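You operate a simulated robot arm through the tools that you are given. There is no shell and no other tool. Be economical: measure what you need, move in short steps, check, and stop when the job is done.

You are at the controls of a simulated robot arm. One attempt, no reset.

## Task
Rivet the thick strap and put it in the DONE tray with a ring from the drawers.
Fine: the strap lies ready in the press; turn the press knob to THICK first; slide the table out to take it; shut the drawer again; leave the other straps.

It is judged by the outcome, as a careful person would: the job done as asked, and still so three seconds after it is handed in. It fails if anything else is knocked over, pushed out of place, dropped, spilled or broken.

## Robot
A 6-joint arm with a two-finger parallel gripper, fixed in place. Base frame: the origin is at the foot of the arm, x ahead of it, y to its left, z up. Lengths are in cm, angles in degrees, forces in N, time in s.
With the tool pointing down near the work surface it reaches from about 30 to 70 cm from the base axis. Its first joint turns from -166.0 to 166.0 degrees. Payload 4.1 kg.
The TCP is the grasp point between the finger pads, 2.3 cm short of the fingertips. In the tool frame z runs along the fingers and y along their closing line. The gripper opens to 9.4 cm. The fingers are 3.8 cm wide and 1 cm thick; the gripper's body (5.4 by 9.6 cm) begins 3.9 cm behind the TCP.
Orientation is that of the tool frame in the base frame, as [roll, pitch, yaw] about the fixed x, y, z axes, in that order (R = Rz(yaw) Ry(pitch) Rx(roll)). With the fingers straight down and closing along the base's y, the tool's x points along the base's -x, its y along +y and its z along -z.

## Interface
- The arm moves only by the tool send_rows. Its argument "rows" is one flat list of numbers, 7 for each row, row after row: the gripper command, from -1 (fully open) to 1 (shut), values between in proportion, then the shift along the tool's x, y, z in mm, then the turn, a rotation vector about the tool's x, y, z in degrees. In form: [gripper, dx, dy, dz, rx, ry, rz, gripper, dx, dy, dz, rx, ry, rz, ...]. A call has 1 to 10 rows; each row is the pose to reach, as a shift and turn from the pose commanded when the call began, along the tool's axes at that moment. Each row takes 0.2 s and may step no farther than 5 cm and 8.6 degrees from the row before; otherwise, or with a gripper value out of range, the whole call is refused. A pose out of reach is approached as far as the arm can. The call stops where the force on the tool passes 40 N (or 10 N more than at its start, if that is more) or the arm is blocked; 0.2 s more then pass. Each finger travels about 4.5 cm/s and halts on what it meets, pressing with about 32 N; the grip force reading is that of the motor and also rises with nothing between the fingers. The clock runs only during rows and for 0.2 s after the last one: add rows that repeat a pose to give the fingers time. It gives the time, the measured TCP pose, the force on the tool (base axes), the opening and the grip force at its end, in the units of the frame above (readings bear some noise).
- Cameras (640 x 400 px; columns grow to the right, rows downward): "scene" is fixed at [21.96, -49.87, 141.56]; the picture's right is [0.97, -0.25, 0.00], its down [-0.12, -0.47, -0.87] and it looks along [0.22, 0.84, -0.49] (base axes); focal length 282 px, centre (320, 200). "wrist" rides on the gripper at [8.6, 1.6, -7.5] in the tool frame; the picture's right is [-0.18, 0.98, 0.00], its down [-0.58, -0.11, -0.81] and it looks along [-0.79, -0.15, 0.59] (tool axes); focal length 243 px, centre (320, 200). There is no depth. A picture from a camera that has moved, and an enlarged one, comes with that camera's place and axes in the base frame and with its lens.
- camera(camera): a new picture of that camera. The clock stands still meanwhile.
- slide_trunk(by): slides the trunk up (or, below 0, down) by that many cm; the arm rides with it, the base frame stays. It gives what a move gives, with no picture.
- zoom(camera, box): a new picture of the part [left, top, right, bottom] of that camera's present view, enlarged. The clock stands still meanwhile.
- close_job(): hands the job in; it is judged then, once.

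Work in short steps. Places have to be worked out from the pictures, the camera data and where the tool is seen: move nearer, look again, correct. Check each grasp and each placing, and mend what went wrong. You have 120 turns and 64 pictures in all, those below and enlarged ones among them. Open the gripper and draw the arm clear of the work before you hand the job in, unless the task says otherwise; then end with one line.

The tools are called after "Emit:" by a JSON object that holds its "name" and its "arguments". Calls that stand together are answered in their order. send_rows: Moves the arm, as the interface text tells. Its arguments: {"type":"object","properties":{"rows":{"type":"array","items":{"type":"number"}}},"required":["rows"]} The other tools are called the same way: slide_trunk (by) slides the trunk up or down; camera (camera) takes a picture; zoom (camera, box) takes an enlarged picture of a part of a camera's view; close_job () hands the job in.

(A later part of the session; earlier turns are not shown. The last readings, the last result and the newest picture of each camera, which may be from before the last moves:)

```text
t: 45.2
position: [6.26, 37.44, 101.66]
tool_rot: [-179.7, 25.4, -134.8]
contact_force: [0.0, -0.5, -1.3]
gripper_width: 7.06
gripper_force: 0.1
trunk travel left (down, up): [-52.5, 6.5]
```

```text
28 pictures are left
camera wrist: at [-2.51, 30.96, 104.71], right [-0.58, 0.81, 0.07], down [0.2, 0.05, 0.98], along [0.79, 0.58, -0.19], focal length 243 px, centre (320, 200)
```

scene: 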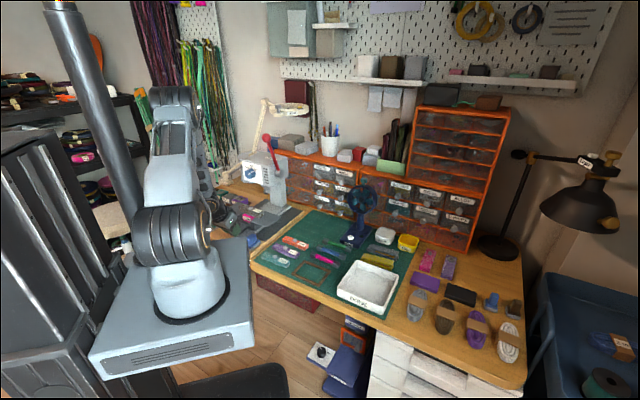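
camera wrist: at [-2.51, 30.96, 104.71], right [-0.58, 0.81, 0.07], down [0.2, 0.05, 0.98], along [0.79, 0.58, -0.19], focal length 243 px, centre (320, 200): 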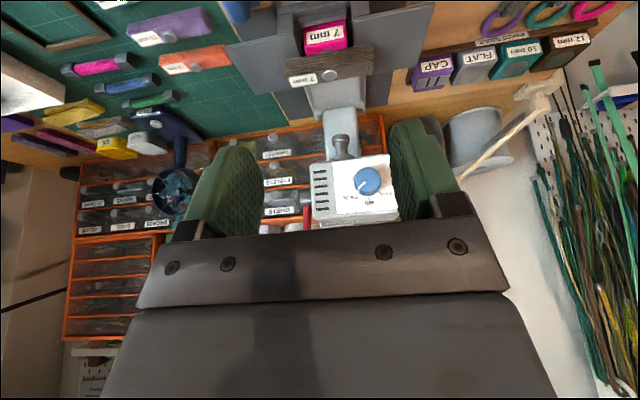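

The strap now sits at about along-47.3 (≈(17.4, 49.2), top z≈83), long axis across. Its short width lies along the slide direction, so I'll bring the tool upright and turn it 90° to close along that direction.

Emit:
{"name": "send_rows", "arguments": {"rows": [-0.8, 0, 0, 0, 0, 8.5, 0, -0.8, 0, 0, 0, 0, 17, 0, -0.8, 0, 0, 0, 0, 25.3, 0, -0.8, 0, 0, 0, 0, 25.3, 0]}}

Emit:
{"name": "send_rows", "arguments": {"rows": [-0.8, -10, 0, 0, 0, 0, -8.5, -0.8, -20, 0, 0, 0, 0, -17, -0.8, -30, 0, 0, 0, 0, -25.5, -0.8, -40, 0, 0, 0, 0, -34, -0.8, -50, 0, 0, 0, 0, -42.5, -0.8, -60, 0, 0, 0, 0, -51, -0.8, -70, 0, 0, 0, 0, -59.5, -0.8, -80, 0, 0, 0, 0, -68, -0.8, -90, 0, 0, 0, 0, -76.5, -0.8, -100, 0, 0, 0, 0, -85]}}

Emit:
{"name": "camera", "arguments": {"camera": "wrist"}}

```text
t: 46.2
position: [6.15, 37.67, 101.68]
tool_rot: [-179.8, 0.0, -135.0]
contact_force: [0.5, -1.3, -0.8]
gripper_width: 8.46
gripper_force: 0.0
trunk travel left (down, up): [-52.5, 6.5]
```

```text
t: 48.4
position: [13.32, 44.62, 101.68]
tool_rot: [-179.9, -0.2, -49.8]
contact_force: [-1.0, -0.4, -0.5]
gripper_width: 8.45
gripper_force: 0.1
trunk travel left (down, up): [-52.5, 6.5]
```

```text
27 pictures are left
camera wrist: at [17.79, 37.09, 109.11], right [-0.87, -0.49, 0.0], down [-0.3, 0.52, 0.8], along [-0.4, 0.7, -0.59], focal length 243 px, centre (320, 200)
```

wrist: 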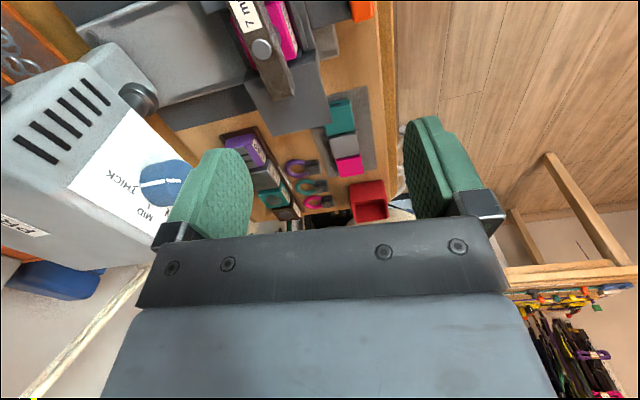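

Rivet/strap centre is at (17.7, 48.9). Align yaw, move over it at height, then descend with fingers astride its width.

Emit:
{"name": "send_rows", "arguments": {"rows": [-0.8, -3, -30, 0, 0, 0, -4.8, -0.8, -5, -61, 0, 0, 0, -4.8, -0.8, -5, -61, 45, 0, 0, -4.8, -0.8, -5, -61, 90, 0, 0, -4.8, -0.8, -5, -61, 130, 0, 0, -4.8, -0.8, -5, -61, 160, 0, 0, -4.8, -0.8, -5, -61, 165, 0, 0, -4.8]}}

Emit:
{"name": "camera", "arguments": {"camera": "wrist"}}

Emit:
{"name": "zoom", "arguments": {"camera": "scene", "box": [190, 160, 310, 235]}}

```text
t: 50.0
position: [17.76, 49.12, 84.95]
tool_rot: [-179.8, -0.2, -45.1]
contact_force: [0.1, -0.4, 0.3]
gripper_width: 8.49
gripper_force: 0.0
trunk travel left (down, up): [-52.5, 6.5]
```

```text
26 pictures are left
camera wrist: at [22.7, 41.84, 92.48], right [-0.83, -0.56, 0.0], down [-0.34, 0.49, 0.8], along [-0.45, 0.67, -0.59], focal length 243 px, centre (320, 200)
```

wrist: 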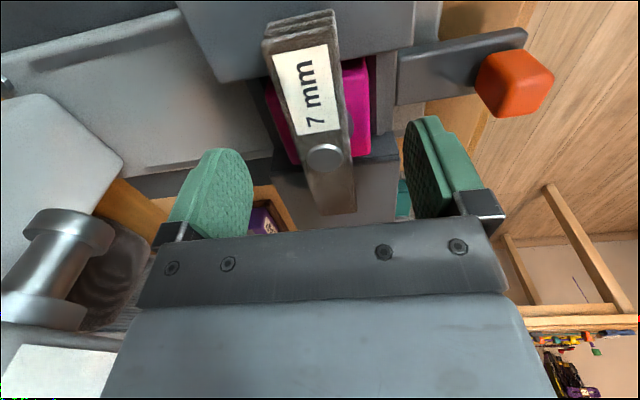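

```text
5.33 times, centred on (250, 198) of scene
camera zoom: at [21.96, -49.87, 141.56], right [0.97, -0.25, 0.0], down [-0.12, -0.47, -0.87], along [0.22, 0.84, -0.49], focal length 1503 px, centre (693, 213)
```

zoom: 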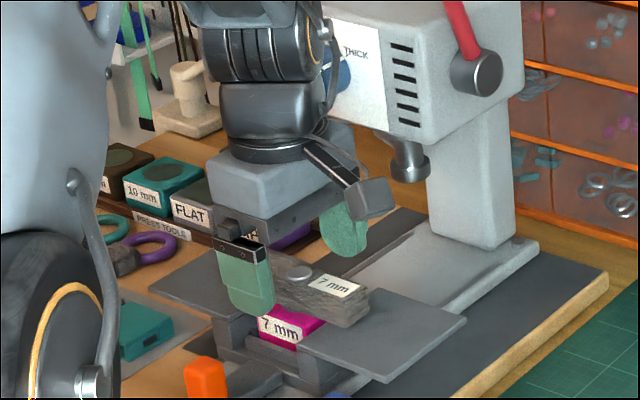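

Fingers straddle the strap symmetrically. Lower 14 mm, keeping the tips above the die, and close.

Emit:
{"name": "send_rows", "arguments": {"rows": [-0.8, 0, 0, 7, 0, 0, 0, -0.8, 0, 0, 14, 0, 0, 0, -0.8, 0, 0, 14, 0, 0, 0, 0.6, 0, 0, 14, 0, 0, 0, 0.6, 0, 0, 14, 0, 0, 0, 0.6, 0, 0, 14, 0, 0, 0, 0.6, 0, 0, 14, 0, 0, 0, 0.6, 0, 0, 14, 0, 0, 0]}}

Emit:
{"name": "zoom", "arguments": {"camera": "scene", "box": [190, 160, 310, 235]}}

```text
t: 51.8
position: [17.71, 49.15, 83.67]
tool_rot: [-179.9, -0.2, -45.3]
contact_force: [0.7, -0.4, 0.1]
gripper_width: 2.5
gripper_force: 32.0
trunk travel left (down, up): [-52.5, 6.5]
```

```text
5.33 times, centred on (250, 198) of scene
camera zoom: at [21.96, -49.87, 141.56], right [0.97, -0.25, 0.0], down [-0.12, -0.47, -0.87], along [0.22, 0.84, -0.49], focal length 1503 px, centre (693, 213)
```

zoom: 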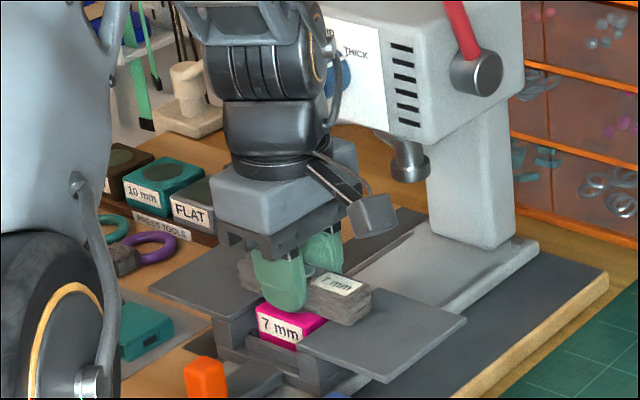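

Gripped at 2.5 cm width. Lift straight up and check the hold.

Emit:
{"name": "send_rows", "arguments": {"rows": [0.6, 0, 0, -15, 0, 0, 0, 0.6, 0, 0, -35, 0, 0, 0, 0.6, 0, 15, -60, 0, 0, 0, 0.6, 0, 40, -90, 0, 0, 0, 0.6, 0, 75, -120, 0, 0, 0, 0.6, 0, 110, -150, 0, 0, 0, 0.6, 0, 110, -150, 0, 0, 0]}}

Emit:
{"name": "camera", "arguments": {"camera": "wrist"}}

```text
t: 53.4
position: [9.55, 41.16, 98.79]
tool_rot: [-179.9, -0.2, -45.2]
contact_force: [0.1, 0.4, -0.7]
gripper_width: 2.5
gripper_force: 32.0
trunk travel left (down, up): [-52.5, 6.5]
```

```text
23 pictures are left
camera wrist: at [14.6, 33.91, 106.3], right [-0.83, -0.56, 0.0], down [-0.34, 0.49, 0.8], along [-0.45, 0.67, -0.59], focal length 243 px, centre (320, 200)
```

wrist: 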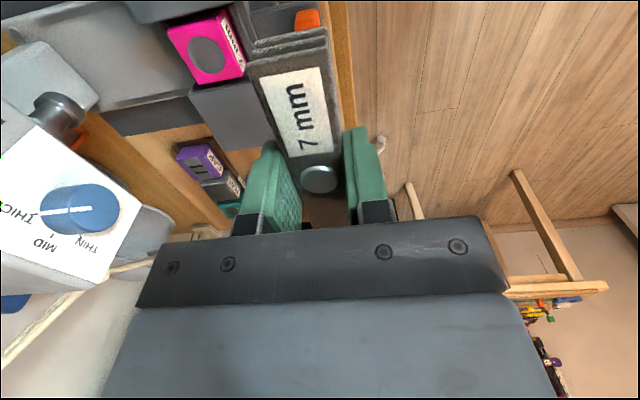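

Strap is held firmly. Carry it via (33, 30) toward the tray at about (52.5, 7.3), turning the tool to suit the base swing (strap stays aligned with the tray's sides).

Emit:
{"name": "send_rows", "arguments": {"rows": [0.6, 40, -14, -10, 0, 0, 7.5, 0.6, 80, -29, -20, 0, 0, 15, 0.6, 122, -44, -20, 0, 0, 22.5, 0.6, 163, -58, -20, 0, 0, 30, 0.6, 204, -73, -20, 0, 0, 37.5, 0.6, 245, -87, -20, 0, 0, 45, 0.6, 245, -87, -20, 0, 0, 45]}}

```text
t: 55.0
position: [33.1, 30.02, 100.92]
tool_rot: [-179.8, -0.1, -90.3]
contact_force: [-0.6, -0.5, -0.5]
gripper_width: 2.54
gripper_force: 32.2
trunk travel left (down, up): [-52.5, 6.5]
```

Emit:
{"name": "send_rows", "arguments": {"rows": [0.6, 31, -26, 0, 0, 0, 6.5, 0.6, 62, -53, 0, 0, 0, 13, 0.6, 92, -79, 0, 0, 0, 19.5, 0.6, 123, -105, 0, 0, 0, 26, 0.6, 154, -131, 0, 0, 0, 32.5, 0.6, 184, -158, 0, 0, 0, 39, 0.6, 215, -184, 0, 0, 0, 45, 0.6, 215, -184, 0, 0, 0, 45]}}

Emit:
{"name": "camera", "arguments": {"camera": "wrist"}}

Emit:
{"name": "camera", "arguments": {"camera": "scene"}}

```text
t: 56.8
position: [51.69, 8.53, 101.11]
tool_rot: [-179.8, 0.1, -135.3]
contact_force: [0.0, 0.1, -0.3]
gripper_width: 2.51
gripper_force: 31.7
trunk travel left (down, up): [-52.5, 6.5]
```

```text
22 pictures are left
camera wrist: at [44.41, 3.61, 108.55], right [-0.56, 0.83, 0.0], down [0.49, 0.33, 0.81], along [0.67, 0.45, -0.59], focal length 243 px, centre (320, 200)
```

wrist: 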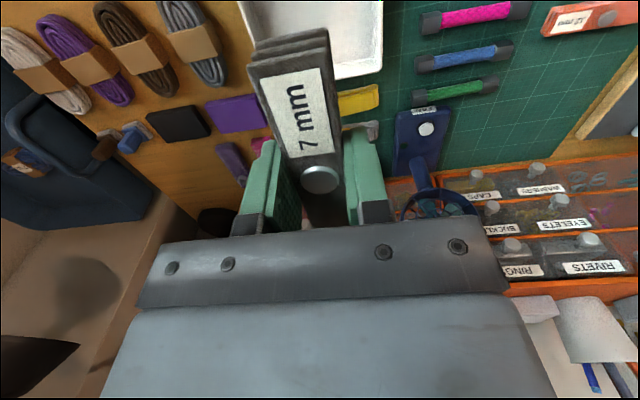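

```text
21 pictures are left
```

scene: 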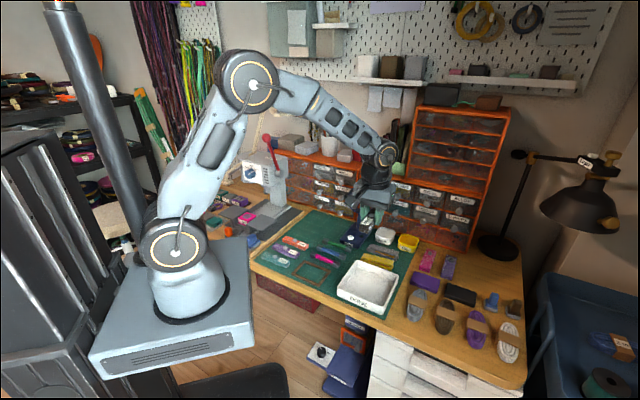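

The tray corners check out (centre ≈(52.6, 7.3)). Lower the strap to just above the tray floor, then slowly to contact.

Emit:
{"name": "send_rows", "arguments": {"rows": [0.6, 2, 0, 45, 0, 0, 0, 0.6, 2, 0, 90, 0, 0, 0, 0.6, 2, 0, 135, 0, 0, 0, 0.6, 2, 0, 170, 0, 0, 0, 0.6, 2, 0, 195, 0, 0, 0, 0.6, 2, 0, 205, 0, 0, 0, 0.6, 2, 0, 205, 0, 0, 0]}}

Emit:
{"name": "zoom", "arguments": {"camera": "scene", "box": [310, 220, 430, 295]}}

```text
t: 58.4
position: [51.76, 8.35, 80.49]
tool_rot: [-179.8, 0.1, -135.3]
contact_force: [0.5, -0.5, -1.2]
gripper_width: 2.52
gripper_force: 31.9
trunk travel left (down, up): [-52.5, 6.5]
```

```text
5.33 times, centred on (370, 258) of scene
camera zoom: at [21.96, -49.87, 141.56], right [0.97, -0.25, 0.0], down [-0.12, -0.47, -0.87], along [0.22, 0.84, -0.49], focal length 1503 px, centre (53, -107)
```

zoom: 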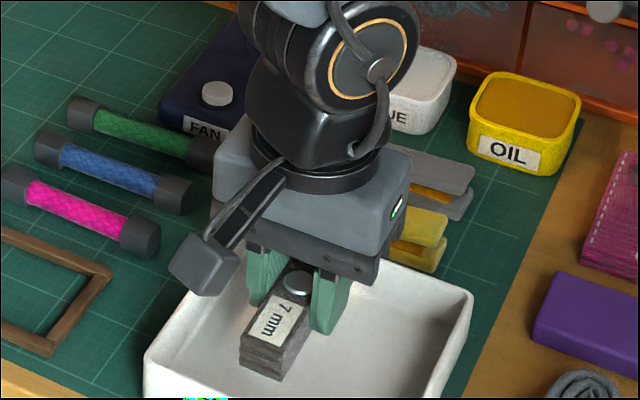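

The strap hangs well inside the tray. Lower gently until it touches.

Emit:
{"name": "send_rows", "arguments": {"rows": [0.6, 0, 0, 8, 0, 0, 0, 0.6, 0, 0, 15, 0, 0, 0, 0.6, 0, 0, 20, 0, 0, 0, 0.6, 0, 0, 24, 0, 0, 0, 0.6, 0, 0, 27, 0, 0, 0, 0.6, 0, 0, 27, 0, 0, 0]}}

```text
t: 59.8
position: [51.52, 8.4, 77.81]
tool_rot: [-179.8, 0.1, -135.2]
contact_force: [0.5, 0.3, 0.0]
gripper_width: 2.55
gripper_force: 31.7
trunk travel left (down, up): [-52.5, 6.5]
```

Emit:
{"name": "send_rows", "arguments": {"rows": [0.6, 0, 0, 3, 0, 0, 0, 0.6, 0, 0, 5, 0, 0, 0, 0.6, 0, 0, 7, 0, 0, 0, 0.6, 0, 0, 9, 0, 0, 0, 0.6, 0, 0, 9, 0, 0, 0]}}

```text
t: 61.0
position: [51.53, 8.37, 76.75]
tool_rot: [-179.7, 0.1, -135.2]
contact_force: [-0.5, -0.3, 0.0]
gripper_width: 2.49
gripper_force: 31.8
trunk travel left (down, up): [-52.5, 6.5]
```

No contact yet; a few more millimetres.

Emit:
{"name": "send_rows", "arguments": {"rows": [0.6, 0, 0, 2, 0, 0, 0, 0.6, 0, 0, 4, 0, 0, 0, 0.6, 0, 0, 4, 0, 0, 0]}}

Emit:
{"name": "camera", "arguments": {"camera": "wrist"}}

```text
t: 61.8
position: [51.61, 8.36, 76.55]
tool_rot: [-179.8, 0.1, -135.2]
contact_force: [-0.5, -0.6, -0.3]
gripper_width: 2.47
gripper_force: 32.3
trunk travel left (down, up): [-52.5, 6.5]
```

```text
19 pictures are left
camera wrist: at [44.39, 3.38, 83.91], right [-0.56, 0.83, 0.0], down [0.49, 0.33, 0.81], along [0.67, 0.45, -0.59], focal length 243 px, centre (320, 200)
```

wrist: 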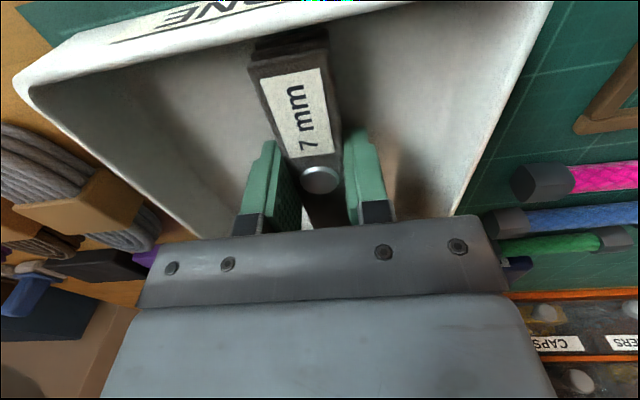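

It's at/near the floor (z moved less than commanded). Release, opening only part way, and rise.

Emit:
{"name": "send_rows", "arguments": {"rows": [0.3, 0, 0, 0, 0, 0, 0, 0.15, 0, 0, 0, 0, 0, 0, 0.0, 0, 0, 0, 0, 0, 0, 0.0, 0, 0, 0, 0, 0, 0, 0.0, 0, 0, -40, 0, 0, 0, 0.0, 0, 0, -85, 0, 0, 0, 0.0, 0, 0, -130, 0, 0, 0, 0.0, 0, 0, -170, 0, 0, 0, 0.0, 0, 0, -210, 0, 0, 0, 0.0, 0, 0, -230, 0, 0, 0]}}

Emit:
{"name": "zoom", "arguments": {"camera": "scene", "box": [310, 180, 470, 280]}}

```text
t: 64.0
position: [51.48, 8.53, 99.52]
tool_rot: [-179.8, 0.1, -135.3]
contact_force: [1.0, -0.8, 0.4]
gripper_width: 4.7
gripper_force: 0.1
trunk travel left (down, up): [-52.5, 6.5]
```

```text
4.00 times, centred on (390, 230) of scene
camera zoom: at [21.96, -49.87, 141.56], right [0.97, -0.25, 0.0], down [-0.12, -0.47, -0.87], along [0.22, 0.84, -0.49], focal length 1127 px, centre (40, 80)
```

zoom: 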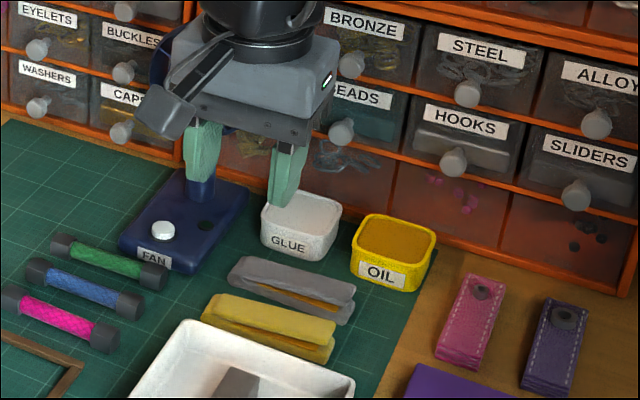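

Strap is lying in the tray. Now the RINGS drawer: its knob triangulates to roughly (55, 44, 93). Move to a high viewpoint facing it.

Emit:
{"name": "send_rows", "arguments": {"rows": [0, -22, 33, -20, 0, 0, 0, 0, -44, 67, -40, 0, 0, 0, 0, -66, 100, -60, 0, 0, 0, 0, -88, 134, -65, 0, 0, 0, 0, -110, 167, -65, 0, 0, 0, 0, -132, 200, -65, 0, 0, 0, 0, -154, 234, -65, 0, 0, 0, 0, -154, 234, -65, 0, 0, 0]}}

Emit:
{"name": "camera", "arguments": {"camera": "wrist"}}

```text
t: 65.8
position: [45.79, 35.91, 105.85]
tool_rot: [-179.9, 0.1, -135.2]
contact_force: [0.0, 0.2, -0.4]
gripper_width: 4.7
gripper_force: 0.1
trunk travel left (down, up): [-52.5, 6.5]
```

```text
17 pictures are left
camera wrist: at [38.59, 30.95, 113.25], right [-0.56, 0.83, 0.0], down [0.49, 0.33, 0.81], along [0.67, 0.45, -0.59], focal length 243 px, centre (320, 200)
```

wrist: 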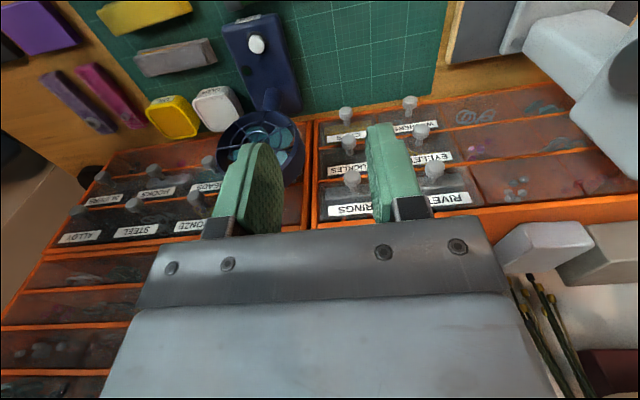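

The cabinet front faces straight along (-0.7,-0.7); RINGS knob ≈(57.0, 48.5, 91.2), with the fan about 1 cm beyond the drawer's side. I'll approach with the tool tilted 45° so the body stays above the fan.

Emit:
{"name": "send_rows", "arguments": {"rows": [0, -15, 9, 0, 0, -8, 0, 0, -30, 9, 0, 0, -16, 0, 0, -45, 9, 0, 0, -24, 0, 0, -60, 9, 10, 0, -32, 0, 0, -80, 9, 35, 0, -40, 0, 0, -100, 9, 65, 0, -45, 0, 0, -113, 9, 90, 0, -45, 0, 0, -113, 9, 90, 0, -45, 0]}}

Emit:
{"name": "camera", "arguments": {"camera": "wrist"}}

Emit:
{"name": "zoom", "arguments": {"camera": "scene", "box": [300, 130, 420, 205]}}

```text
t: 67.6
position: [53.15, 44.38, 96.88]
tool_rot: [-179.5, 45.1, -135.0]
contact_force: [0.9, -0.8, -0.1]
gripper_width: 4.69
gripper_force: 0.1
trunk travel left (down, up): [-52.5, 6.5]
```

```text
16 pictures are left
camera wrist: at [44.01, 37.5, 95.94], right [-0.6, 0.79, 0.13], down [-0.04, -0.19, 0.98], along [0.8, 0.58, 0.15], focal length 243 px, centre (320, 200)
```

wrist: 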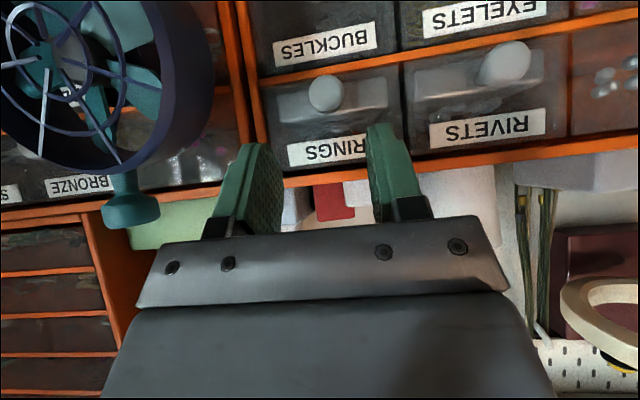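

```text
5.33 times, centred on (360, 168) of scene
camera zoom: at [21.96, -49.87, 141.56], right [0.97, -0.25, 0.0], down [-0.12, -0.47, -0.87], along [0.22, 0.84, -0.49], focal length 1503 px, centre (107, 373)
```

zoom: 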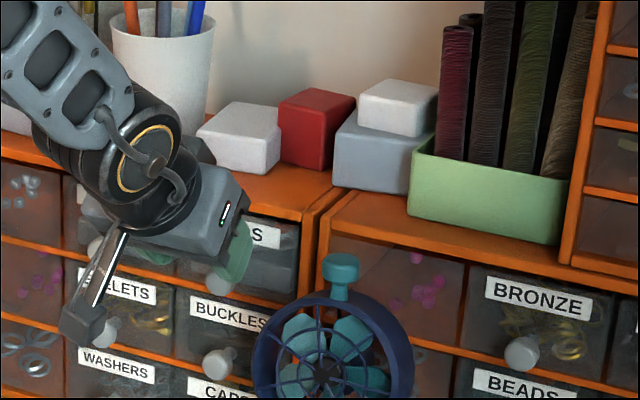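

Knob is dead ahead along the tool axis. Advance ~70 mm and close on it.

Emit:
{"name": "send_rows", "arguments": {"rows": [0, 0, 2, 30, 0, 0, 0, 0, 0, 2, 50, 0, 0, 0, 0, 0, 2, 62, 0, 0, 0, 0, 0, 2, 70, 0, 0, 0, 0, 0, 2, 70, 0, 0, 0]}}

Emit:
{"name": "camera", "arguments": {"camera": "wrist"}}

```text
t: 68.8
position: [56.4, 47.59, 92.17]
tool_rot: [-179.6, 45.4, -134.9]
contact_force: [-23.8, -25.4, 16.0]
gripper_width: 4.63
gripper_force: 0.0
trunk travel left (down, up): [-52.5, 6.5]
```

```text
14 pictures are left
camera wrist: at [47.28, 40.82, 91.35], right [-0.6, 0.79, 0.13], down [-0.04, -0.19, 0.98], along [0.8, 0.58, 0.15], focal length 243 px, centre (320, 200)
```

wrist: 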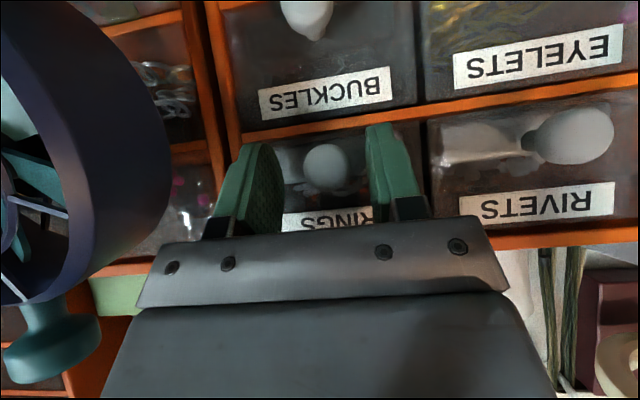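

Fingertips touch the drawer face; knob is between them. Back off 4 mm and close.

Emit:
{"name": "send_rows", "arguments": {"rows": [0, 0, 0, -5, 0, 0, 0, 0.9, 0, 0, -5, 0, 0, 0, 0.9, 0, 0, -5, 0, 0, 0, 0.9, 0, 0, -5, 0, 0, 0]}}

```text
t: 69.8
position: [56.1, 47.9, 92.32]
tool_rot: [-179.5, 45.0, -134.7]
contact_force: [-23.6, 4.8, -0.5]
gripper_width: 2.23
gripper_force: 44.9
trunk travel left (down, up): [-52.5, 6.5]
```

Knob gripped (2.2 cm). Pull the drawer straight out 8 cm.

Emit:
{"name": "send_rows", "arguments": {"rows": [0.9, 4, 3, -4, 0, 0, 0, 0.9, 12, 3, -12, 0, 0, 0, 0.9, 20, 3, -20, 0, 0, 0, 0.9, 28, 3, -28, 0, 0, 0, 0.9, 36, 3, -36, 0, 0, 0, 0.9, 44, 3, -44, 0, 0, 0, 0.9, 52, 3, -52, 0, 0, 0, 0.9, 57, 3, -57, 0, 0, 0, 0.9, 57, 3, -57, 0, 0, 0]}}

Emit:
{"name": "zoom", "arguments": {"camera": "scene", "box": [290, 120, 430, 207]}}

```text
t: 71.8
position: [50.5, 42.13, 92.3]
tool_rot: [179.8, 44.8, -134.9]
contact_force: [2.8, -3.0, -6.2]
gripper_width: 2.23
gripper_force: 45.2
out of reach, approached as far as the arm can: row 4, 5, 6, 7
trunk travel left (down, up): [-52.5, 6.5]
```

```text
4.57 times, centred on (360, 164) of scene
camera zoom: at [21.96, -49.87, 141.56], right [0.97, -0.25, 0.0], down [-0.12, -0.47, -0.87], along [0.22, 0.84, -0.49], focal length 1288 px, centre (137, 367)
```

zoom: 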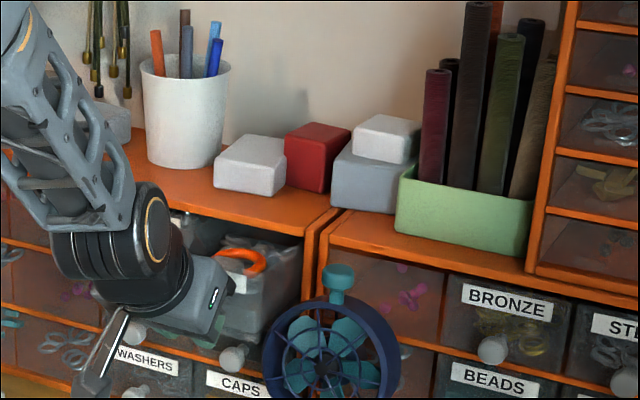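

The drawer is open and rings are visible inside, fan untouched. Release the knob, back out, rise, and bring the tool upright to look inside.

Emit:
{"name": "send_rows", "arguments": {"rows": [0, 0, 0, 0, 0, 0, 0, 0, 0, 0, 0, 0, 0, 0, 0, 0, 0, -20, 0, 0, 0, 0, 0, 0, -50, 0, 0, 0, 0, -25, 0, -75, 0, 8, 0, 0, -50, 0, -100, 0, 16, 0, 0, -75, 0, -125, 0, 24, 0, 0, -85, 0, -135, 0, 32, 0, 0, -85, 0, -135, 0, 40, 0, 0, -85, 0, -135, 0, 45, 0]}}

Emit:
{"name": "camera", "arguments": {"camera": "wrist"}}

```text
t: 74.0
position: [47.99, 39.96, 107.77]
tool_rot: [-179.7, -0.1, -135.3]
contact_force: [-0.5, 0.1, -0.4]
gripper_width: 4.72
gripper_force: 0.1
out of reach, approached as far as the arm can: row 5, 6, 7
trunk travel left (down, up): [-52.5, 6.5]
```

```text
12 pictures are left
camera wrist: at [40.71, 35.1, 115.25], right [-0.56, 0.83, -0.01], down [0.49, 0.33, 0.81], along [0.67, 0.45, -0.59], focal length 243 px, centre (320, 200)
```

wrist: 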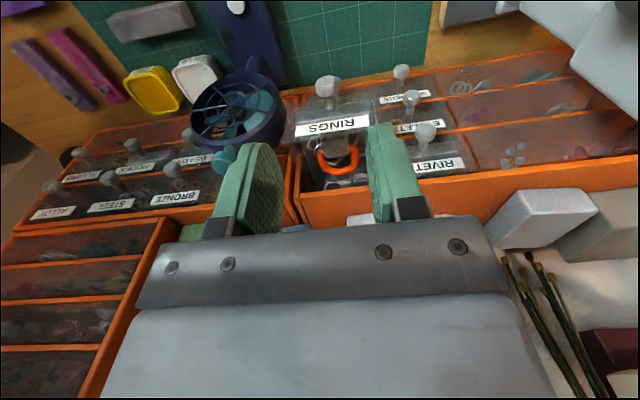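

Enlarge the drawer's inside.

Emit:
{"name": "zoom", "arguments": {"camera": "wrist", "box": [280, 110, 376, 190]}}

```text
5.00 times, centred on (328, 150) of wrist
camera zoom: at [40.71, 35.1, 115.25], right [-0.56, 0.83, -0.01], down [0.49, 0.33, 0.81], along [0.67, 0.45, -0.59], focal length 1213 px, centre (280, 450)
```

zoom: 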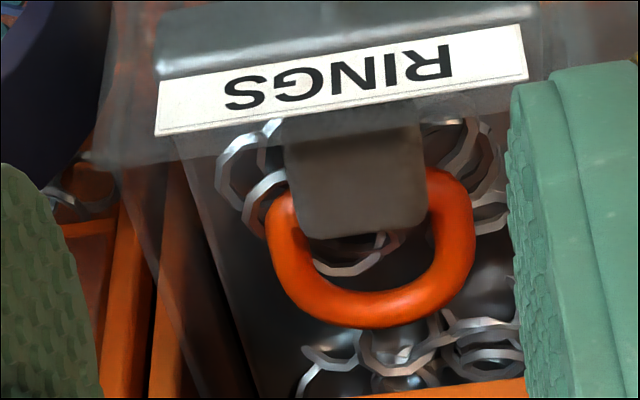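

The graspable item is an orange D-ring on a grey tab, near the drawer front at about (54.3, 46.1, 95). Move above it and look again.

Emit:
{"name": "send_rows", "arguments": {"rows": [-0.15, -40, 0, 0, 0, 0, 0, -0.15, -70, -1, 20, 0, 0, 0, -0.15, -84, -1, 45, 0, 0, 0, -0.15, -84, -1, 62, 0, 0, 0, -0.15, -84, -1, 62, 0, 0, 0]}}

Emit:
{"name": "camera", "arguments": {"camera": "wrist"}}

Emit:
{"name": "zoom", "arguments": {"camera": "scene", "box": [290, 120, 430, 207]}}

```text
t: 75.2
position: [52.53, 44.36, 101.77]
tool_rot: [-179.8, 0.1, -135.3]
contact_force: [-0.6, 0.0, 0.4]
gripper_width: 5.4
gripper_force: 0.0
out of reach, approached as far as the arm can: row 2, 3, 4, 5
trunk travel left (down, up): [-52.5, 6.5]
```

```text
10 pictures are left
camera wrist: at [45.38, 39.59, 109.15], right [-0.56, 0.83, 0.0], down [0.49, 0.33, 0.81], along [0.67, 0.45, -0.59], focal length 243 px, centre (320, 200)
```

wrist: 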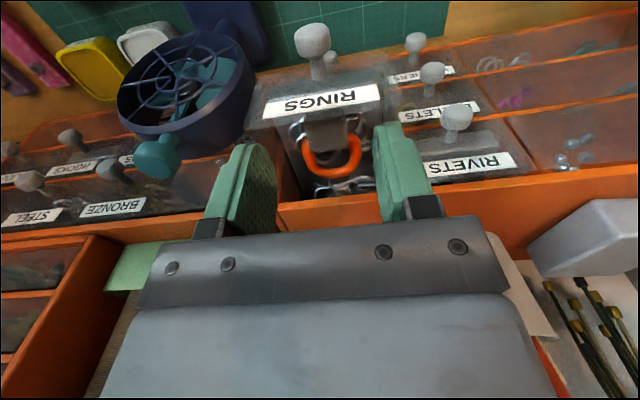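

```text
4.57 times, centred on (360, 164) of scene
camera zoom: at [21.96, -49.87, 141.56], right [0.97, -0.25, 0.0], down [-0.12, -0.47, -0.87], along [0.22, 0.84, -0.49], focal length 1288 px, centre (137, 367)
```

zoom: 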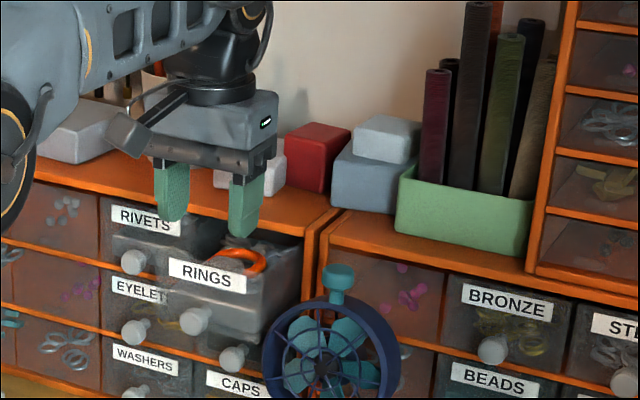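

The vertical tool can't quite reach (limit ~69 cm). I'll tilt the fingers 20° outward so the wrist needs less reach.

Emit:
{"name": "send_rows", "arguments": {"rows": [-0.15, 10, 0, 0, 0, -7, 0, -0.15, 10, 0, 0, 0, -14, 0, -0.15, 10, 0, 0, 0, -20, 0, -0.15, 10, 0, 0, 0, -20, 0]}}

```text
t: 76.2
position: [51.94, 43.74, 101.75]
tool_rot: [-179.8, 20.2, -135.1]
contact_force: [-0.3, 0.3, 0.0]
gripper_width: 5.44
gripper_force: 0.1
trunk travel left (down, up): [-52.5, 6.5]
```

Emit:
{"name": "send_rows", "arguments": {"rows": [-0.15, -12, -1, 10, 0, 0, 0, -0.15, -12, -1, 30, 0, 0, 0, -0.15, -12, -1, 45, 0, 0, 0, -0.15, -12, -1, 55, 0, 0, 0, -0.15, -12, -1, 55, 0, 0, 0]}}

Emit:
{"name": "camera", "arguments": {"camera": "wrist"}}

```text
t: 77.1
position: [54.42, 46.07, 98.94]
tool_rot: [-179.8, 21.9, -135.2]
contact_force: [1.7, 0.1, 15.0]
gripper_width: 5.38
gripper_force: 0.1
trunk travel left (down, up): [-52.5, 6.5]
stopped in row 4: the force on the tool passed its limit (the readings are from after the stop); the commanded pose is now the measured one
```

```text
8 pictures are left
camera wrist: at [45.75, 39.64, 102.72], right [-0.57, 0.82, 0.07], down [0.24, 0.09, 0.97], along [0.78, 0.57, -0.25], focal length 243 px, centre (320, 200)
```

wrist: 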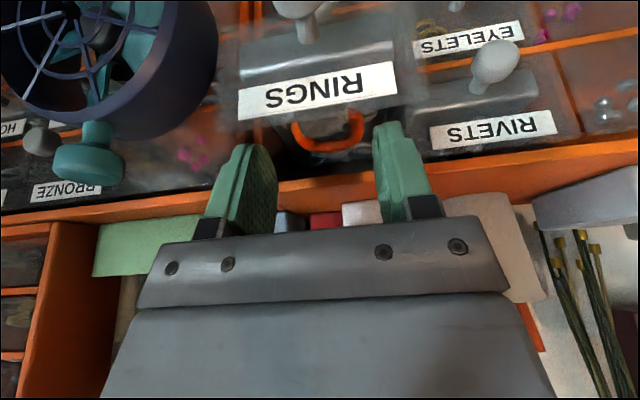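

Something touched at tip height ~96.8. I'll check from the scene camera what it is.

Emit:
{"name": "zoom", "arguments": {"camera": "scene", "box": [310, 140, 390, 190]}}

```text
8.00 times, centred on (350, 165) of scene
camera zoom: at [21.96, -49.87, 141.56], right [0.97, -0.25, 0.0], down [-0.12, -0.47, -0.87], along [0.22, 0.84, -0.49], focal length 2254 px, centre (80, 480)
```

zoom: 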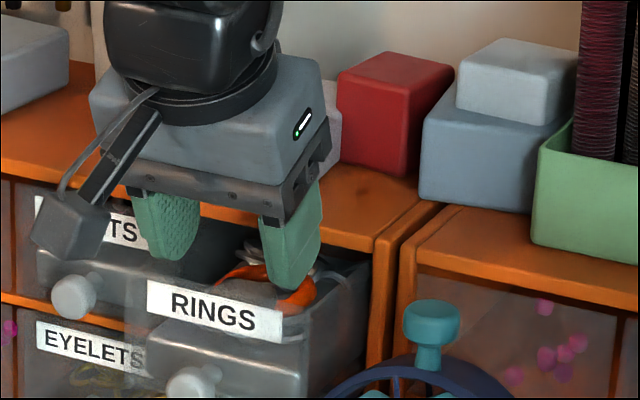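

The left fingertip met the drawer's side wall: the ring (≈4.5 cm wide) lies close to that side, so a lateral grasp doesn't fit. Better to grasp it lengthwise (closing along the drawer direction), which needs the drawer a few cm further out. First retreat and go back to the knob.

Emit:
{"name": "send_rows", "arguments": {"rows": [0, 0, 0, -25, 0, 0, 0, 0, 0, 0, -50, 0, 0, 0, 0, 30, 0, -50, 0, 0, 0, 0, 60, 0, -50, 0, -8, 0, 0, 85, 0, -50, 0, -16, 0, 0, 85, 0, -50, 0, -23, 0, 0, 85, 0, -50, 0, -23, 0]}}

```text
t: 78.7
position: [47.88, 38.76, 100.29]
tool_rot: [-178.2, 42.8, -135.1]
contact_force: [0.3, 0.2, 0.6]
gripper_width: 4.68
gripper_force: 0.0
out of reach, approached as far as the arm can: row 6, 7
trunk travel left (down, up): [-52.5, 6.5]
```

Emit:
{"name": "send_rows", "arguments": {"rows": [0, 12, 3, 10, 0, 0, 0, 0, 25, 5, 25, 0, -1, 0, 0, 25, 5, 45, 0, -2, 0, 0, 25, 5, 65, 0, -2, 0, 0, 25, 5, 78, 0, -2, 0, 0, 25, 5, 78, 0, -2, 0]}}

```text
t: 80.1
position: [50.01, 41.63, 92.85]
tool_rot: [-179.7, 46.3, -135.0]
contact_force: [0.2, -1.0, -0.3]
gripper_width: 4.71
gripper_force: 0.0
trunk travel left (down, up): [-52.5, 6.5]
```

Emit:
{"name": "send_rows", "arguments": {"rows": [0, 0, 0, 8, 0, 0, 0, 0.9, 0, 0, 8, 0, 0, 0, 0.9, 0, 0, 8, 0, 0, 0, 0.9, 0, 0, 8, 0, 0, 0, 0.9, 0, 0, 8, 0, 0, 0]}}

```text
t: 81.3
position: [50.42, 42.28, 92.24]
tool_rot: [-179.5, 46.3, -134.8]
contact_force: [-10.8, 11.4, -0.1]
gripper_width: 2.2
gripper_force: 45.1
trunk travel left (down, up): [-52.5, 6.5]
```

Knob regripped at 2.2 cm. Pull a further 5 cm, watching for the stop.

Emit:
{"name": "send_rows", "arguments": {"rows": [0.9, 6, 2, -6, 0, 0, 0, 0.9, 12, 2, -12, 0, 0, 0, 0.9, 18, 2, -18, 0, 0, 0, 0.9, 24, 2, -24, 0, 0, 0, 0.9, 30, 2, -30, 0, 0, 0, 0.9, 35, 2, -35, 0, 0, 0, 0.9, 35, 2, -35, 0, 0, 0]}}

```text
t: 82.9
position: [47.02, 38.84, 92.41]
tool_rot: [-179.6, 46.6, -135.1]
contact_force: [4.5, 6.9, 2.3]
gripper_width: 2.22
gripper_force: 45.2
trunk travel left (down, up): [-52.5, 6.5]
```

Total ~12.8 cm out, drawer still seated. Release, back out, rise and bring the tool upright.

Emit:
{"name": "send_rows", "arguments": {"rows": [0, 0, 0, 0, 0, 0, 0, 0, 0, 0, 0, 0, 0, 0, 0, 0, 0, -20, 0, 0, 0, 0, 0, 0, -45, 0, 0, 0, 0, -30, 0, -73, 0, 8, 0, 0, -60, 0, -101, 0, 16, 0, 0, -90, 0, -128, 0, 24, 0, 0, -95, 0, -133, 0, 32, 0, 0, -95, 0, -133, 0, 40, 0, 0, -95, 0, -133, 0, 46.5, 0]}}

Emit:
{"name": "send_rows", "arguments": {"rows": [-0.5, -10, 0, 0, 0, 0, -8.5, -0.5, -20, 0, 0, 0, 0, -17, -0.5, -30, 0, 0, 0, 0, -25.5, -0.5, -40, 0, 0, 0, 0, -34, -0.5, -50, 0, 0, 0, 0, -42.5, -0.8, -60, 0, 0, 0, 0, -51, -0.8, -70, 0, 0, 0, 0, -59.5, -0.8, -80, 0, 0, 0, 0, -68, -0.8, -80, 0, 0, 0, 0, -76.5, -0.8, -80, 0, 0, 0, 0, -85]}}

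Emit:
{"name": "camera", "arguments": {"camera": "wrist"}}

```text
t: 85.1
position: [44.83, 36.57, 108.32]
tool_rot: [-179.8, -0.2, -135.2]
contact_force: [0.0, -0.1, -0.6]
gripper_width: 4.68
gripper_force: 0.0
out of reach, approached as far as the arm can: row 5
trunk travel left (down, up): [-52.5, 6.5]
```

```text
t: 87.3
position: [50.4, 42.32, 108.21]
tool_rot: [179.9, -0.3, -50.1]
contact_force: [-0.2, -0.8, 0.8]
gripper_width: 8.46
gripper_force: 0.0
trunk travel left (down, up): [-52.5, 6.5]
```

```text
6 pictures are left
camera wrist: at [54.72, 34.65, 115.71], right [-0.87, -0.49, 0.0], down [-0.29, 0.52, 0.8], along [-0.39, 0.7, -0.59], focal length 243 px, centre (320, 200)
```

wrist: 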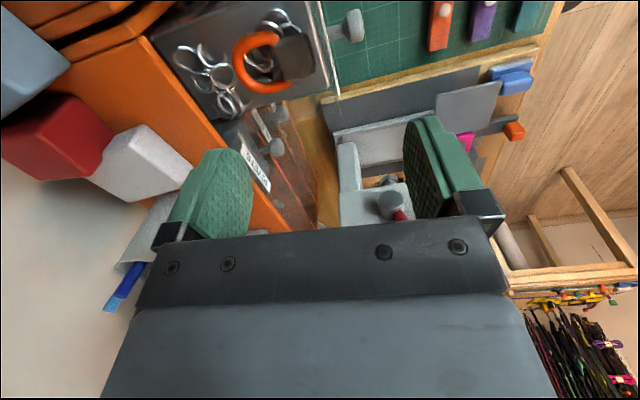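

Good overhead view. One enlargement to measure the gaps around the ring.

Emit:
{"name": "zoom", "arguments": {"camera": "wrist", "box": [150, 0, 350, 125]}}

```text
3.20 times, centred on (250, 62) of wrist
camera zoom: at [54.72, 34.65, 115.71], right [-0.87, -0.49, 0.0], down [-0.29, 0.52, 0.8], along [-0.39, 0.7, -0.59], focal length 776 px, centre (544, 640)
```

zoom: 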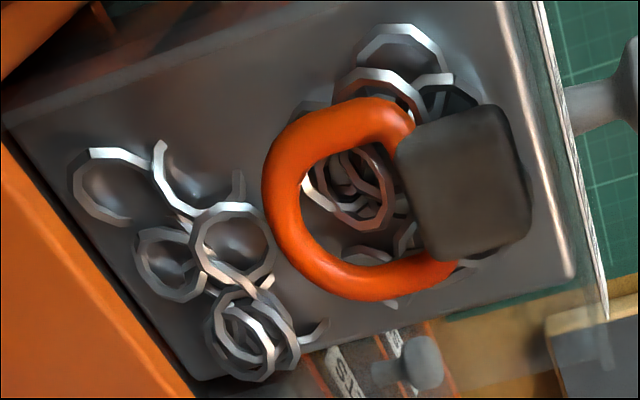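

Now clear: tab spans about along 66.2–69.1, lateral -7.6…-4.2, with ~2 cm to the side wall. A lateral grasp of the tab with a narrow 4.2 cm opening fits. Turn back, and centre over the tab at (52.1, 43.7).

Emit:
{"name": "send_rows", "arguments": {"rows": [0.1, 0, -2, 0, 0, 0, 8.5, 0.1, 0, -4, 0, 0, 0, 17, 0.1, 0, -6, 0, 0, 0, 25.5, 0.1, 0, -8, 0, 0, 0, 34, 0.1, 0, -10, 0, 0, 0, 42.5, 0.1, 0, -12, 0, 0, 0, 51, 0.1, 0, -14, 0, 0, 0, 59.5, 0.1, 0, -16, 0, 0, 0, 68, 0.1, 0, -19, 0, 0, 0, 76.5, 0.1, 0, -22, 0, 0, 0, 85]}}

Emit:
{"name": "send_rows", "arguments": {"rows": [0.1, 0, 0, 30, 0, 0, 0, 0.1, 0, 0, 60, 0, 0, 0, 0.1, 0, 0, 85, 0, 0, 0, 0.1, 0, 0, 95, 0, 0, 0, 0.1, 0, 0, 95, 0, 0, 0]}}

```text
t: 89.5
position: [51.86, 43.42, 108.34]
tool_rot: [-179.9, -0.1, -135.4]
contact_force: [-0.6, 0.4, 0.3]
gripper_width: 4.24
gripper_force: 0.0
trunk travel left (down, up): [-52.5, 6.5]
```

```text
t: 90.7
position: [52.05, 43.55, 98.82]
tool_rot: [-179.8, -0.1, -135.1]
contact_force: [0.2, -0.5, 0.8]
gripper_width: 4.23
gripper_force: 0.0
trunk travel left (down, up): [-52.5, 6.5]
```

Over the tab with no contact. Descend gently with force guard.

Emit:
{"name": "send_rows", "arguments": {"rows": [0.1, 0, 0, 7, 0, 0, 0, 0.1, 0, 0, 14, 0, 0, 0, 0.1, 0, 0, 20, 0, 0, 0, 0.1, 0, 0, 26, 0, 0, 0, 0.1, 0, 0, 32, 0, 0, 0, 0.1, 0, 0, 36, 0, 0, 0, 0.1, 0, 0, 36, 0, 0, 0]}}

Emit:
{"name": "camera", "arguments": {"camera": "wrist"}}

```text
t: 92.0
position: [52.46, 43.88, 96.43]
tool_rot: [-179.8, 1.3, -135.4]
contact_force: [0.8, 0.5, 14.7]
gripper_width: 4.28
gripper_force: 0.3
trunk travel left (down, up): [-52.5, 6.5]
stopped in row 6: the force on the tool passed its limit (the readings are from after the stop); the commanded pose is now the measured one
```

```text
4 pictures are left
camera wrist: at [45.08, 38.94, 103.75], right [-0.56, 0.83, 0.0], down [0.48, 0.32, 0.82], along [0.68, 0.46, -0.57], focal length 243 px, centre (320, 200)
```

wrist: 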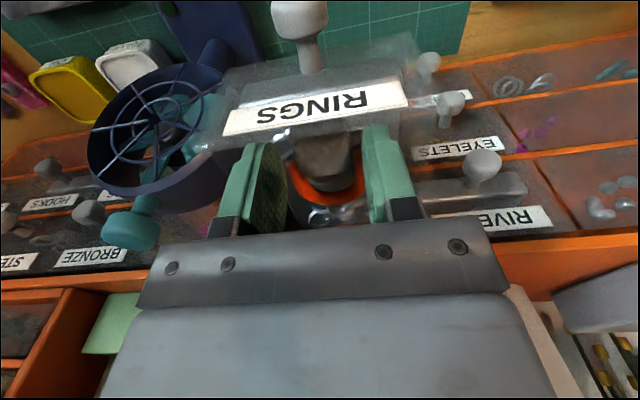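

The tab sits between the pads, tips resting on the ring. Close here and check the grip.

Emit:
{"name": "send_rows", "arguments": {"rows": [0.1, 0, 0, -2, 0, 0, 0, 0.7, 0, 0, -2, 0, 0, 0, 0.7, 0, 0, -2, 0, 0, 0, 0.7, 0, 0, -2, 0, 0, 0, 0.7, 0, 0, -2, 0, 0, 0]}}

```text
t: 93.2
position: [52.11, 43.78, 96.74]
tool_rot: [-179.7, 1.1, -135.4]
contact_force: [2.2, -1.7, 22.4]
gripper_width: 2.86
gripper_force: 32.2
trunk travel left (down, up): [-52.5, 6.5]
```

Gripped something 2.9 cm wide (the tab). Lift slowly.

Emit:
{"name": "send_rows", "arguments": {"rows": [0.7, 0, 0, -5, 0, 0, 0, 0.7, 0, 0, -12, 0, 0, 0, 0.7, 0, 0, -22, 0, 0, 0, 0.7, 0, 0, -35, 0, 0, 0, 0.7, 0, 0, -50, 0, 0, 0, 0.7, 0, 0, -70, 0, 0, 0, 0.7, 0, 0, -90, 0, 0, 0, 0.7, 0, 0, -90, 0, 0, 0]}}

```text
t: 95.0
position: [52.37, 43.64, 105.37]
tool_rot: [-179.8, 0.7, -135.3]
contact_force: [0.2, -0.1, 0.1]
gripper_width: 2.84
gripper_force: 31.5
trunk travel left (down, up): [-52.5, 6.5]
```

The hold persists (2.84 cm). Carry the ring away from the cabinet and around the fan to the tray's free side, about (53.4, 3.9).

Emit:
{"name": "send_rows", "arguments": {"rows": [0.7, 30, 0, -10, 0, 0, 0, 0.7, 68, 0, -20, 0, 0, 0, 0.7, 105, 0, -20, 0, 0, 0, 0.7, 128, -41, -20, 0, 0, 0, 0.7, 151, -82, -20, 0, 0, 0, 0.7, 174, -124, -20, 0, 0, 0, 0.7, 197, -165, -20, 0, 0, 0, 0.7, 222, -207, -20, 0, 0, 0, 0.7, 247, -248, -20, 0, 0, 0, 0.7, 272, -290, -20, 0, 0, 0]}}

Emit:
{"name": "camera", "arguments": {"camera": "wrist"}}

```text
t: 97.2
position: [53.18, 3.84, 107.21]
tool_rot: [-179.8, 0.7, -135.1]
contact_force: [0.5, 0.4, 0.2]
gripper_width: 2.86
gripper_force: 31.9
trunk travel left (down, up): [-52.5, 6.5]
```

```text
3 pictures are left
camera wrist: at [45.88, -1.22, 114.56], right [-0.56, 0.83, 0.0], down [0.48, 0.32, 0.82], along [0.67, 0.46, -0.58], focal length 243 px, centre (320, 200)
```

wrist: 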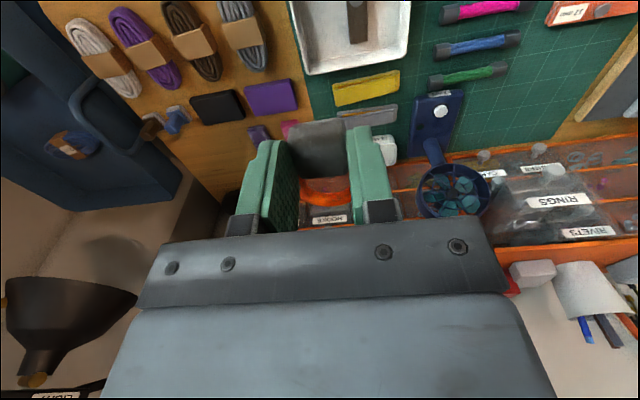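

Ring is held level; strap is visible lying in the tray, with free room on this side. Descend.

Emit:
{"name": "send_rows", "arguments": {"rows": [0.7, 0, 0, 45, 0, 0, 0, 0.7, 0, 0, 90, 0, 0, 0, 0.7, 0, 0, 135, 0, 0, 0, 0.7, 0, 0, 180, 0, 0, 0, 0.7, 0, 0, 215, 0, 0, 0, 0.7, 0, 0, 240, 0, 0, 0, 0.7, 0, 0, 255, 0, 0, 0, 0.7, 0, 0, 255, 0, 0, 0]}}

Emit:
{"name": "send_rows", "arguments": {"rows": [0.7, 0, 0, 6, 0, 0, 0, 0.7, 0, 0, 12, 0, 0, 0, 0.7, 0, 0, 18, 0, 0, 0, 0.7, 0, 0, 24, 0, 0, 0, 0.7, 0, 0, 28, 0, 0, 0, 0.7, 0, 0, 32, 0, 0, 0, 0.7, 0, 0, 36, 0, 0, 0]}}

```text
t: 99.0
position: [53.44, 4.29, 81.5]
tool_rot: [-179.8, 1.0, -135.3]
contact_force: [0.9, -0.1, 0.2]
gripper_width: 2.84
gripper_force: 31.8
trunk travel left (down, up): [-52.5, 6.5]
```

```text
t: 100.6
position: [53.78, 4.19, 77.95]
tool_rot: [-180.0, 0.9, -135.3]
contact_force: [-0.1, 0.4, -0.5]
gripper_width: 2.85
gripper_force: 31.9
trunk travel left (down, up): [-52.5, 6.5]
```

Emit:
{"name": "send_rows", "arguments": {"rows": [0.7, 0, 0, 3, 0, 0, 0, 0.7, 0, 0, 6, 0, 0, 0, 0.7, 0, 0, 9, 0, 0, 0, 0.7, 0, 0, 11, 0, 0, 0, 0.7, 0, 0, 11, 0, 0, 0]}}

```text
t: 101.8
position: [53.73, 4.3, 77.05]
tool_rot: [-179.6, 1.1, -135.3]
contact_force: [-4.0, -2.2, 27.9]
gripper_width: 2.84
gripper_force: 32.0
trunk travel left (down, up): [-52.5, 6.5]
```

Contact with the tray floor (28 N upward). Ease up 2 mm, release partly, and rise.

Emit:
{"name": "send_rows", "arguments": {"rows": [0.7, 0, 0, -2, 0, 0, 0, 0.4, 0, 0, -2, 0, 0, 0, 0.2, 0, 0, -2, 0, 0, 0, 0.15, 0, 0, -2, 0, 0, 0, 0.15, 0, 0, -30, 0, 0, 0, 0.15, 0, 0, -75, 0, 0, 0, 0.15, 0, 0, -120, 0, 0, 0, 0.15, 0, 0, -165, 0, 0, 0, 0.15, 0, 0, -210, 0, 0, 0, 0.15, 0, 0, -250, 0, 0, 0]}}

Emit:
{"name": "zoom", "arguments": {"camera": "scene", "box": [310, 140, 470, 320]}}

```text
t: 104.0
position: [53.5, 4.05, 101.69]
tool_rot: [-180.0, 0.7, -135.3]
contact_force: [-0.3, -1.5, 0.4]
gripper_width: 3.98
gripper_force: 0.1
trunk travel left (down, up): [-52.5, 6.5]
```

```text
2.22 times, centred on (390, 230) of scene
camera zoom: at [21.96, -49.87, 141.56], right [0.97, -0.25, 0.0], down [-0.12, -0.47, -0.87], along [0.22, 0.84, -0.49], focal length 626 px, centre (164, 133)
```

zoom: 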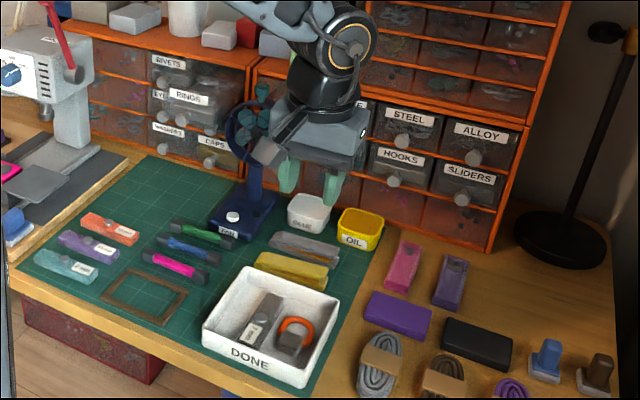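

Strap and ring both lie in the DONE tray. Now shut the drawer: return in front of it with the tool tilted 45°, opening astride the knob.

Emit:
{"name": "send_rows", "arguments": {"rows": [0.0, -20, 41, 0, 0, -6.5, 0, 0.0, -40, 83, 0, 0, -13, 0, 0.0, -60, 125, 0, 0, -19.5, 0, 0.0, -80, 166, 0, 0, -26, 0, 0.0, -100, 208, 0, 0, -32.5, 0, 0.0, -120, 249, 0, 0, -39, 0, 0.0, -141, 291, 0, 0, -45.5, 0, 0.0, -141, 291, 0, 0, -45.5, 0]}}

```text
t: 105.8
position: [42.69, 34.68, 101.91]
tool_rot: [-174.4, 45.6, -126.0]
contact_force: [1.5, -0.2, 0.3]
gripper_width: 4.69
gripper_force: 0.2
out of reach, approached as far as the arm can: row 7
trunk travel left (down, up): [-52.5, 6.5]
```

Emit:
{"name": "send_rows", "arguments": {"rows": [0.0, 0, 0, 0, 0, 0, 0, 0.0, 0, 0, 0, 0, 0, 0]}}

```text
t: 106.4
position: [42.98, 34.53, 102.02]
tool_rot: [-180.0, 46.2, -135.1]
contact_force: [-1.4, 0.1, -0.1]
gripper_width: 4.66
gripper_force: 0.0
trunk travel left (down, up): [-52.5, 6.5]
```

Orientation settled. Move in astride the knob.

Emit:
{"name": "send_rows", "arguments": {"rows": [0.0, 15, 0, 20, 0, 0, 0, 0.0, 29, 0, 45, 0, 0, 0, 0.0, 29, 0, 70, 0, 0, 0, 0.0, 29, 0, 90, 0, 0, 0, 0.0, 29, 0, 105, 0, 0, 0, 0.0, 29, 0, 105, 0, 0, 0]}}

```text
t: 107.8
position: [47.75, 36.6, 93.2]
tool_rot: [179.6, 46.2, -135.1]
contact_force: [-0.5, -0.4, 0.3]
gripper_width: 4.71
gripper_force: 0.0
out of reach, approached as far as the arm can: row 1, 2, 3, 4, 5, 6
trunk travel left (down, up): [-52.5, 6.5]
```

Emit:
{"name": "send_rows", "arguments": {"rows": [0.0, 0, 0, 0, 0, 0, 0, 0.0, 0, 0, 0, 0, 0, 0]}}

```text
t: 108.4
position: [47.64, 36.55, 93.35]
tool_rot: [179.6, 46.3, -135.2]
contact_force: [0.2, -0.5, -0.3]
gripper_width: 4.72
gripper_force: 0.1
trunk travel left (down, up): [-52.5, 6.5]
```

The pose ended 2 cm too far toward the fan side. Back off and correct sideways.

Emit:
{"name": "send_rows", "arguments": {"rows": [0.0, 0, 0, -25, 0, 0, 0, 0.0, 0, 0, -40, 0, 0, 0, 0.0, 0, 19, -40, 0, 0, 0, 0.0, 0, 19, -40, 0, 0, 0]}}

```text
t: 109.4
position: [44.32, 34.87, 95.4]
tool_rot: [176.9, 42.9, -135.5]
contact_force: [1.4, 0.4, -0.2]
gripper_width: 4.71
gripper_force: 0.1
out of reach, approached as far as the arm can: row 3
trunk travel left (down, up): [-52.5, 6.5]
```

This tilt is near a singular pose here. Reduce the tilt to ~25° for the first part of the push.

Emit:
{"name": "send_rows", "arguments": {"rows": [0.0, 0, 0, -10, 0, 6, 0, 0.0, 0, 0, -20, 0, 12, 0, 0.0, 0, 0, -20, 0, 18, 0, 0.0, 0, 0, -20, 0, 18, 0]}}

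```text
t: 110.4
position: [43.17, 36.34, 97.44]
tool_rot: [175.3, 38.3, -135.1]
contact_force: [0.1, -0.5, -0.5]
gripper_width: 4.7
gripper_force: 0.0
out of reach, approached as far as the arm can: row 2, 3
trunk travel left (down, up): [-52.5, 6.5]
```

Emit:
{"name": "send_rows", "arguments": {"rows": [0.0, 0, 0, 0, 0, 0, 0, 0.0, 0, 0, 0, 0, 0, 0, 0.0, 0, 0, 0, 0, 0, 0]}}

```text
t: 111.2
position: [43.21, 36.33, 97.38]
tool_rot: [175.3, 38.3, -135.2]
contact_force: [-0.1, -0.3, 0.4]
gripper_width: 4.69
gripper_force: 0.1
trunk travel left (down, up): [-52.5, 6.5]
```

Rise a bit to leave the awkward region, then rotate.

Emit:
{"name": "send_rows", "arguments": {"rows": [0.0, -18, 0, -24, 0, 0, 0, 0.0, -37, 0, -47, 0, 0, 0, 0.0, -37, 0, -47, 0, 8, 0, 0.0, -37, 0, -47, 0, 16, 0, 0.0, -37, 0, -47, 0, 16, 0]}}

```text
t: 112.4
position: [44.12, 35.54, 103.22]
tool_rot: [-179.8, 12.3, -135.3]
contact_force: [0.1, -0.7, -0.1]
gripper_width: 4.69
gripper_force: 0.0
out of reach, approached as far as the arm can: row 1
trunk travel left (down, up): [-52.5, 6.5]
```

Settled at tilt 12°, well centred. Descend in front of the knob with ~20° tilt.

Emit:
{"name": "send_rows", "arguments": {"rows": [0.0, 5, 1, 27, 0, -4, 0, 0.0, 11, 1, 54, 0, -8, 0, 0.0, 17, 1, 80, 0, -8, 0, 0.0, 23, 1, 106, 0, -8, 0, 0.0, 23, 1, 106, 0, -8, 0]}}

```text
t: 113.6
position: [44.28, 35.69, 92.41]
tool_rot: [-179.8, 20.4, -135.2]
contact_force: [-0.2, -1.0, 0.7]
gripper_width: 4.7
gripper_force: 0.0
trunk travel left (down, up): [-52.5, 6.5]
```

Now push forward along the drawer direction.

Emit:
{"name": "send_rows", "arguments": {"rows": [0.0, -19, 0, 7, 0, 0, 0, 0.0, -38, 0, 14, 0, 0, 0, 0.0, -52, 0, 19, 0, 0, 0, 0.0, -66, 0, 24, 0, 0, 0, 0.0, -80, 0, 30, 0, 0, 0, 0.0, -94, 0, 35, 0, 0, 0, 0.0, -108, 0, 40, 0, 0, 0, 0.0, -108, 0, 40, 0, 0, 0]}}

```text
t: 115.4
position: [52.31, 43.76, 92.62]
tool_rot: [-179.8, 20.3, -135.3]
contact_force: [-0.2, 0.0, -1.2]
gripper_width: 4.68
gripper_force: 0.0
trunk travel left (down, up): [-52.5, 6.5]
```

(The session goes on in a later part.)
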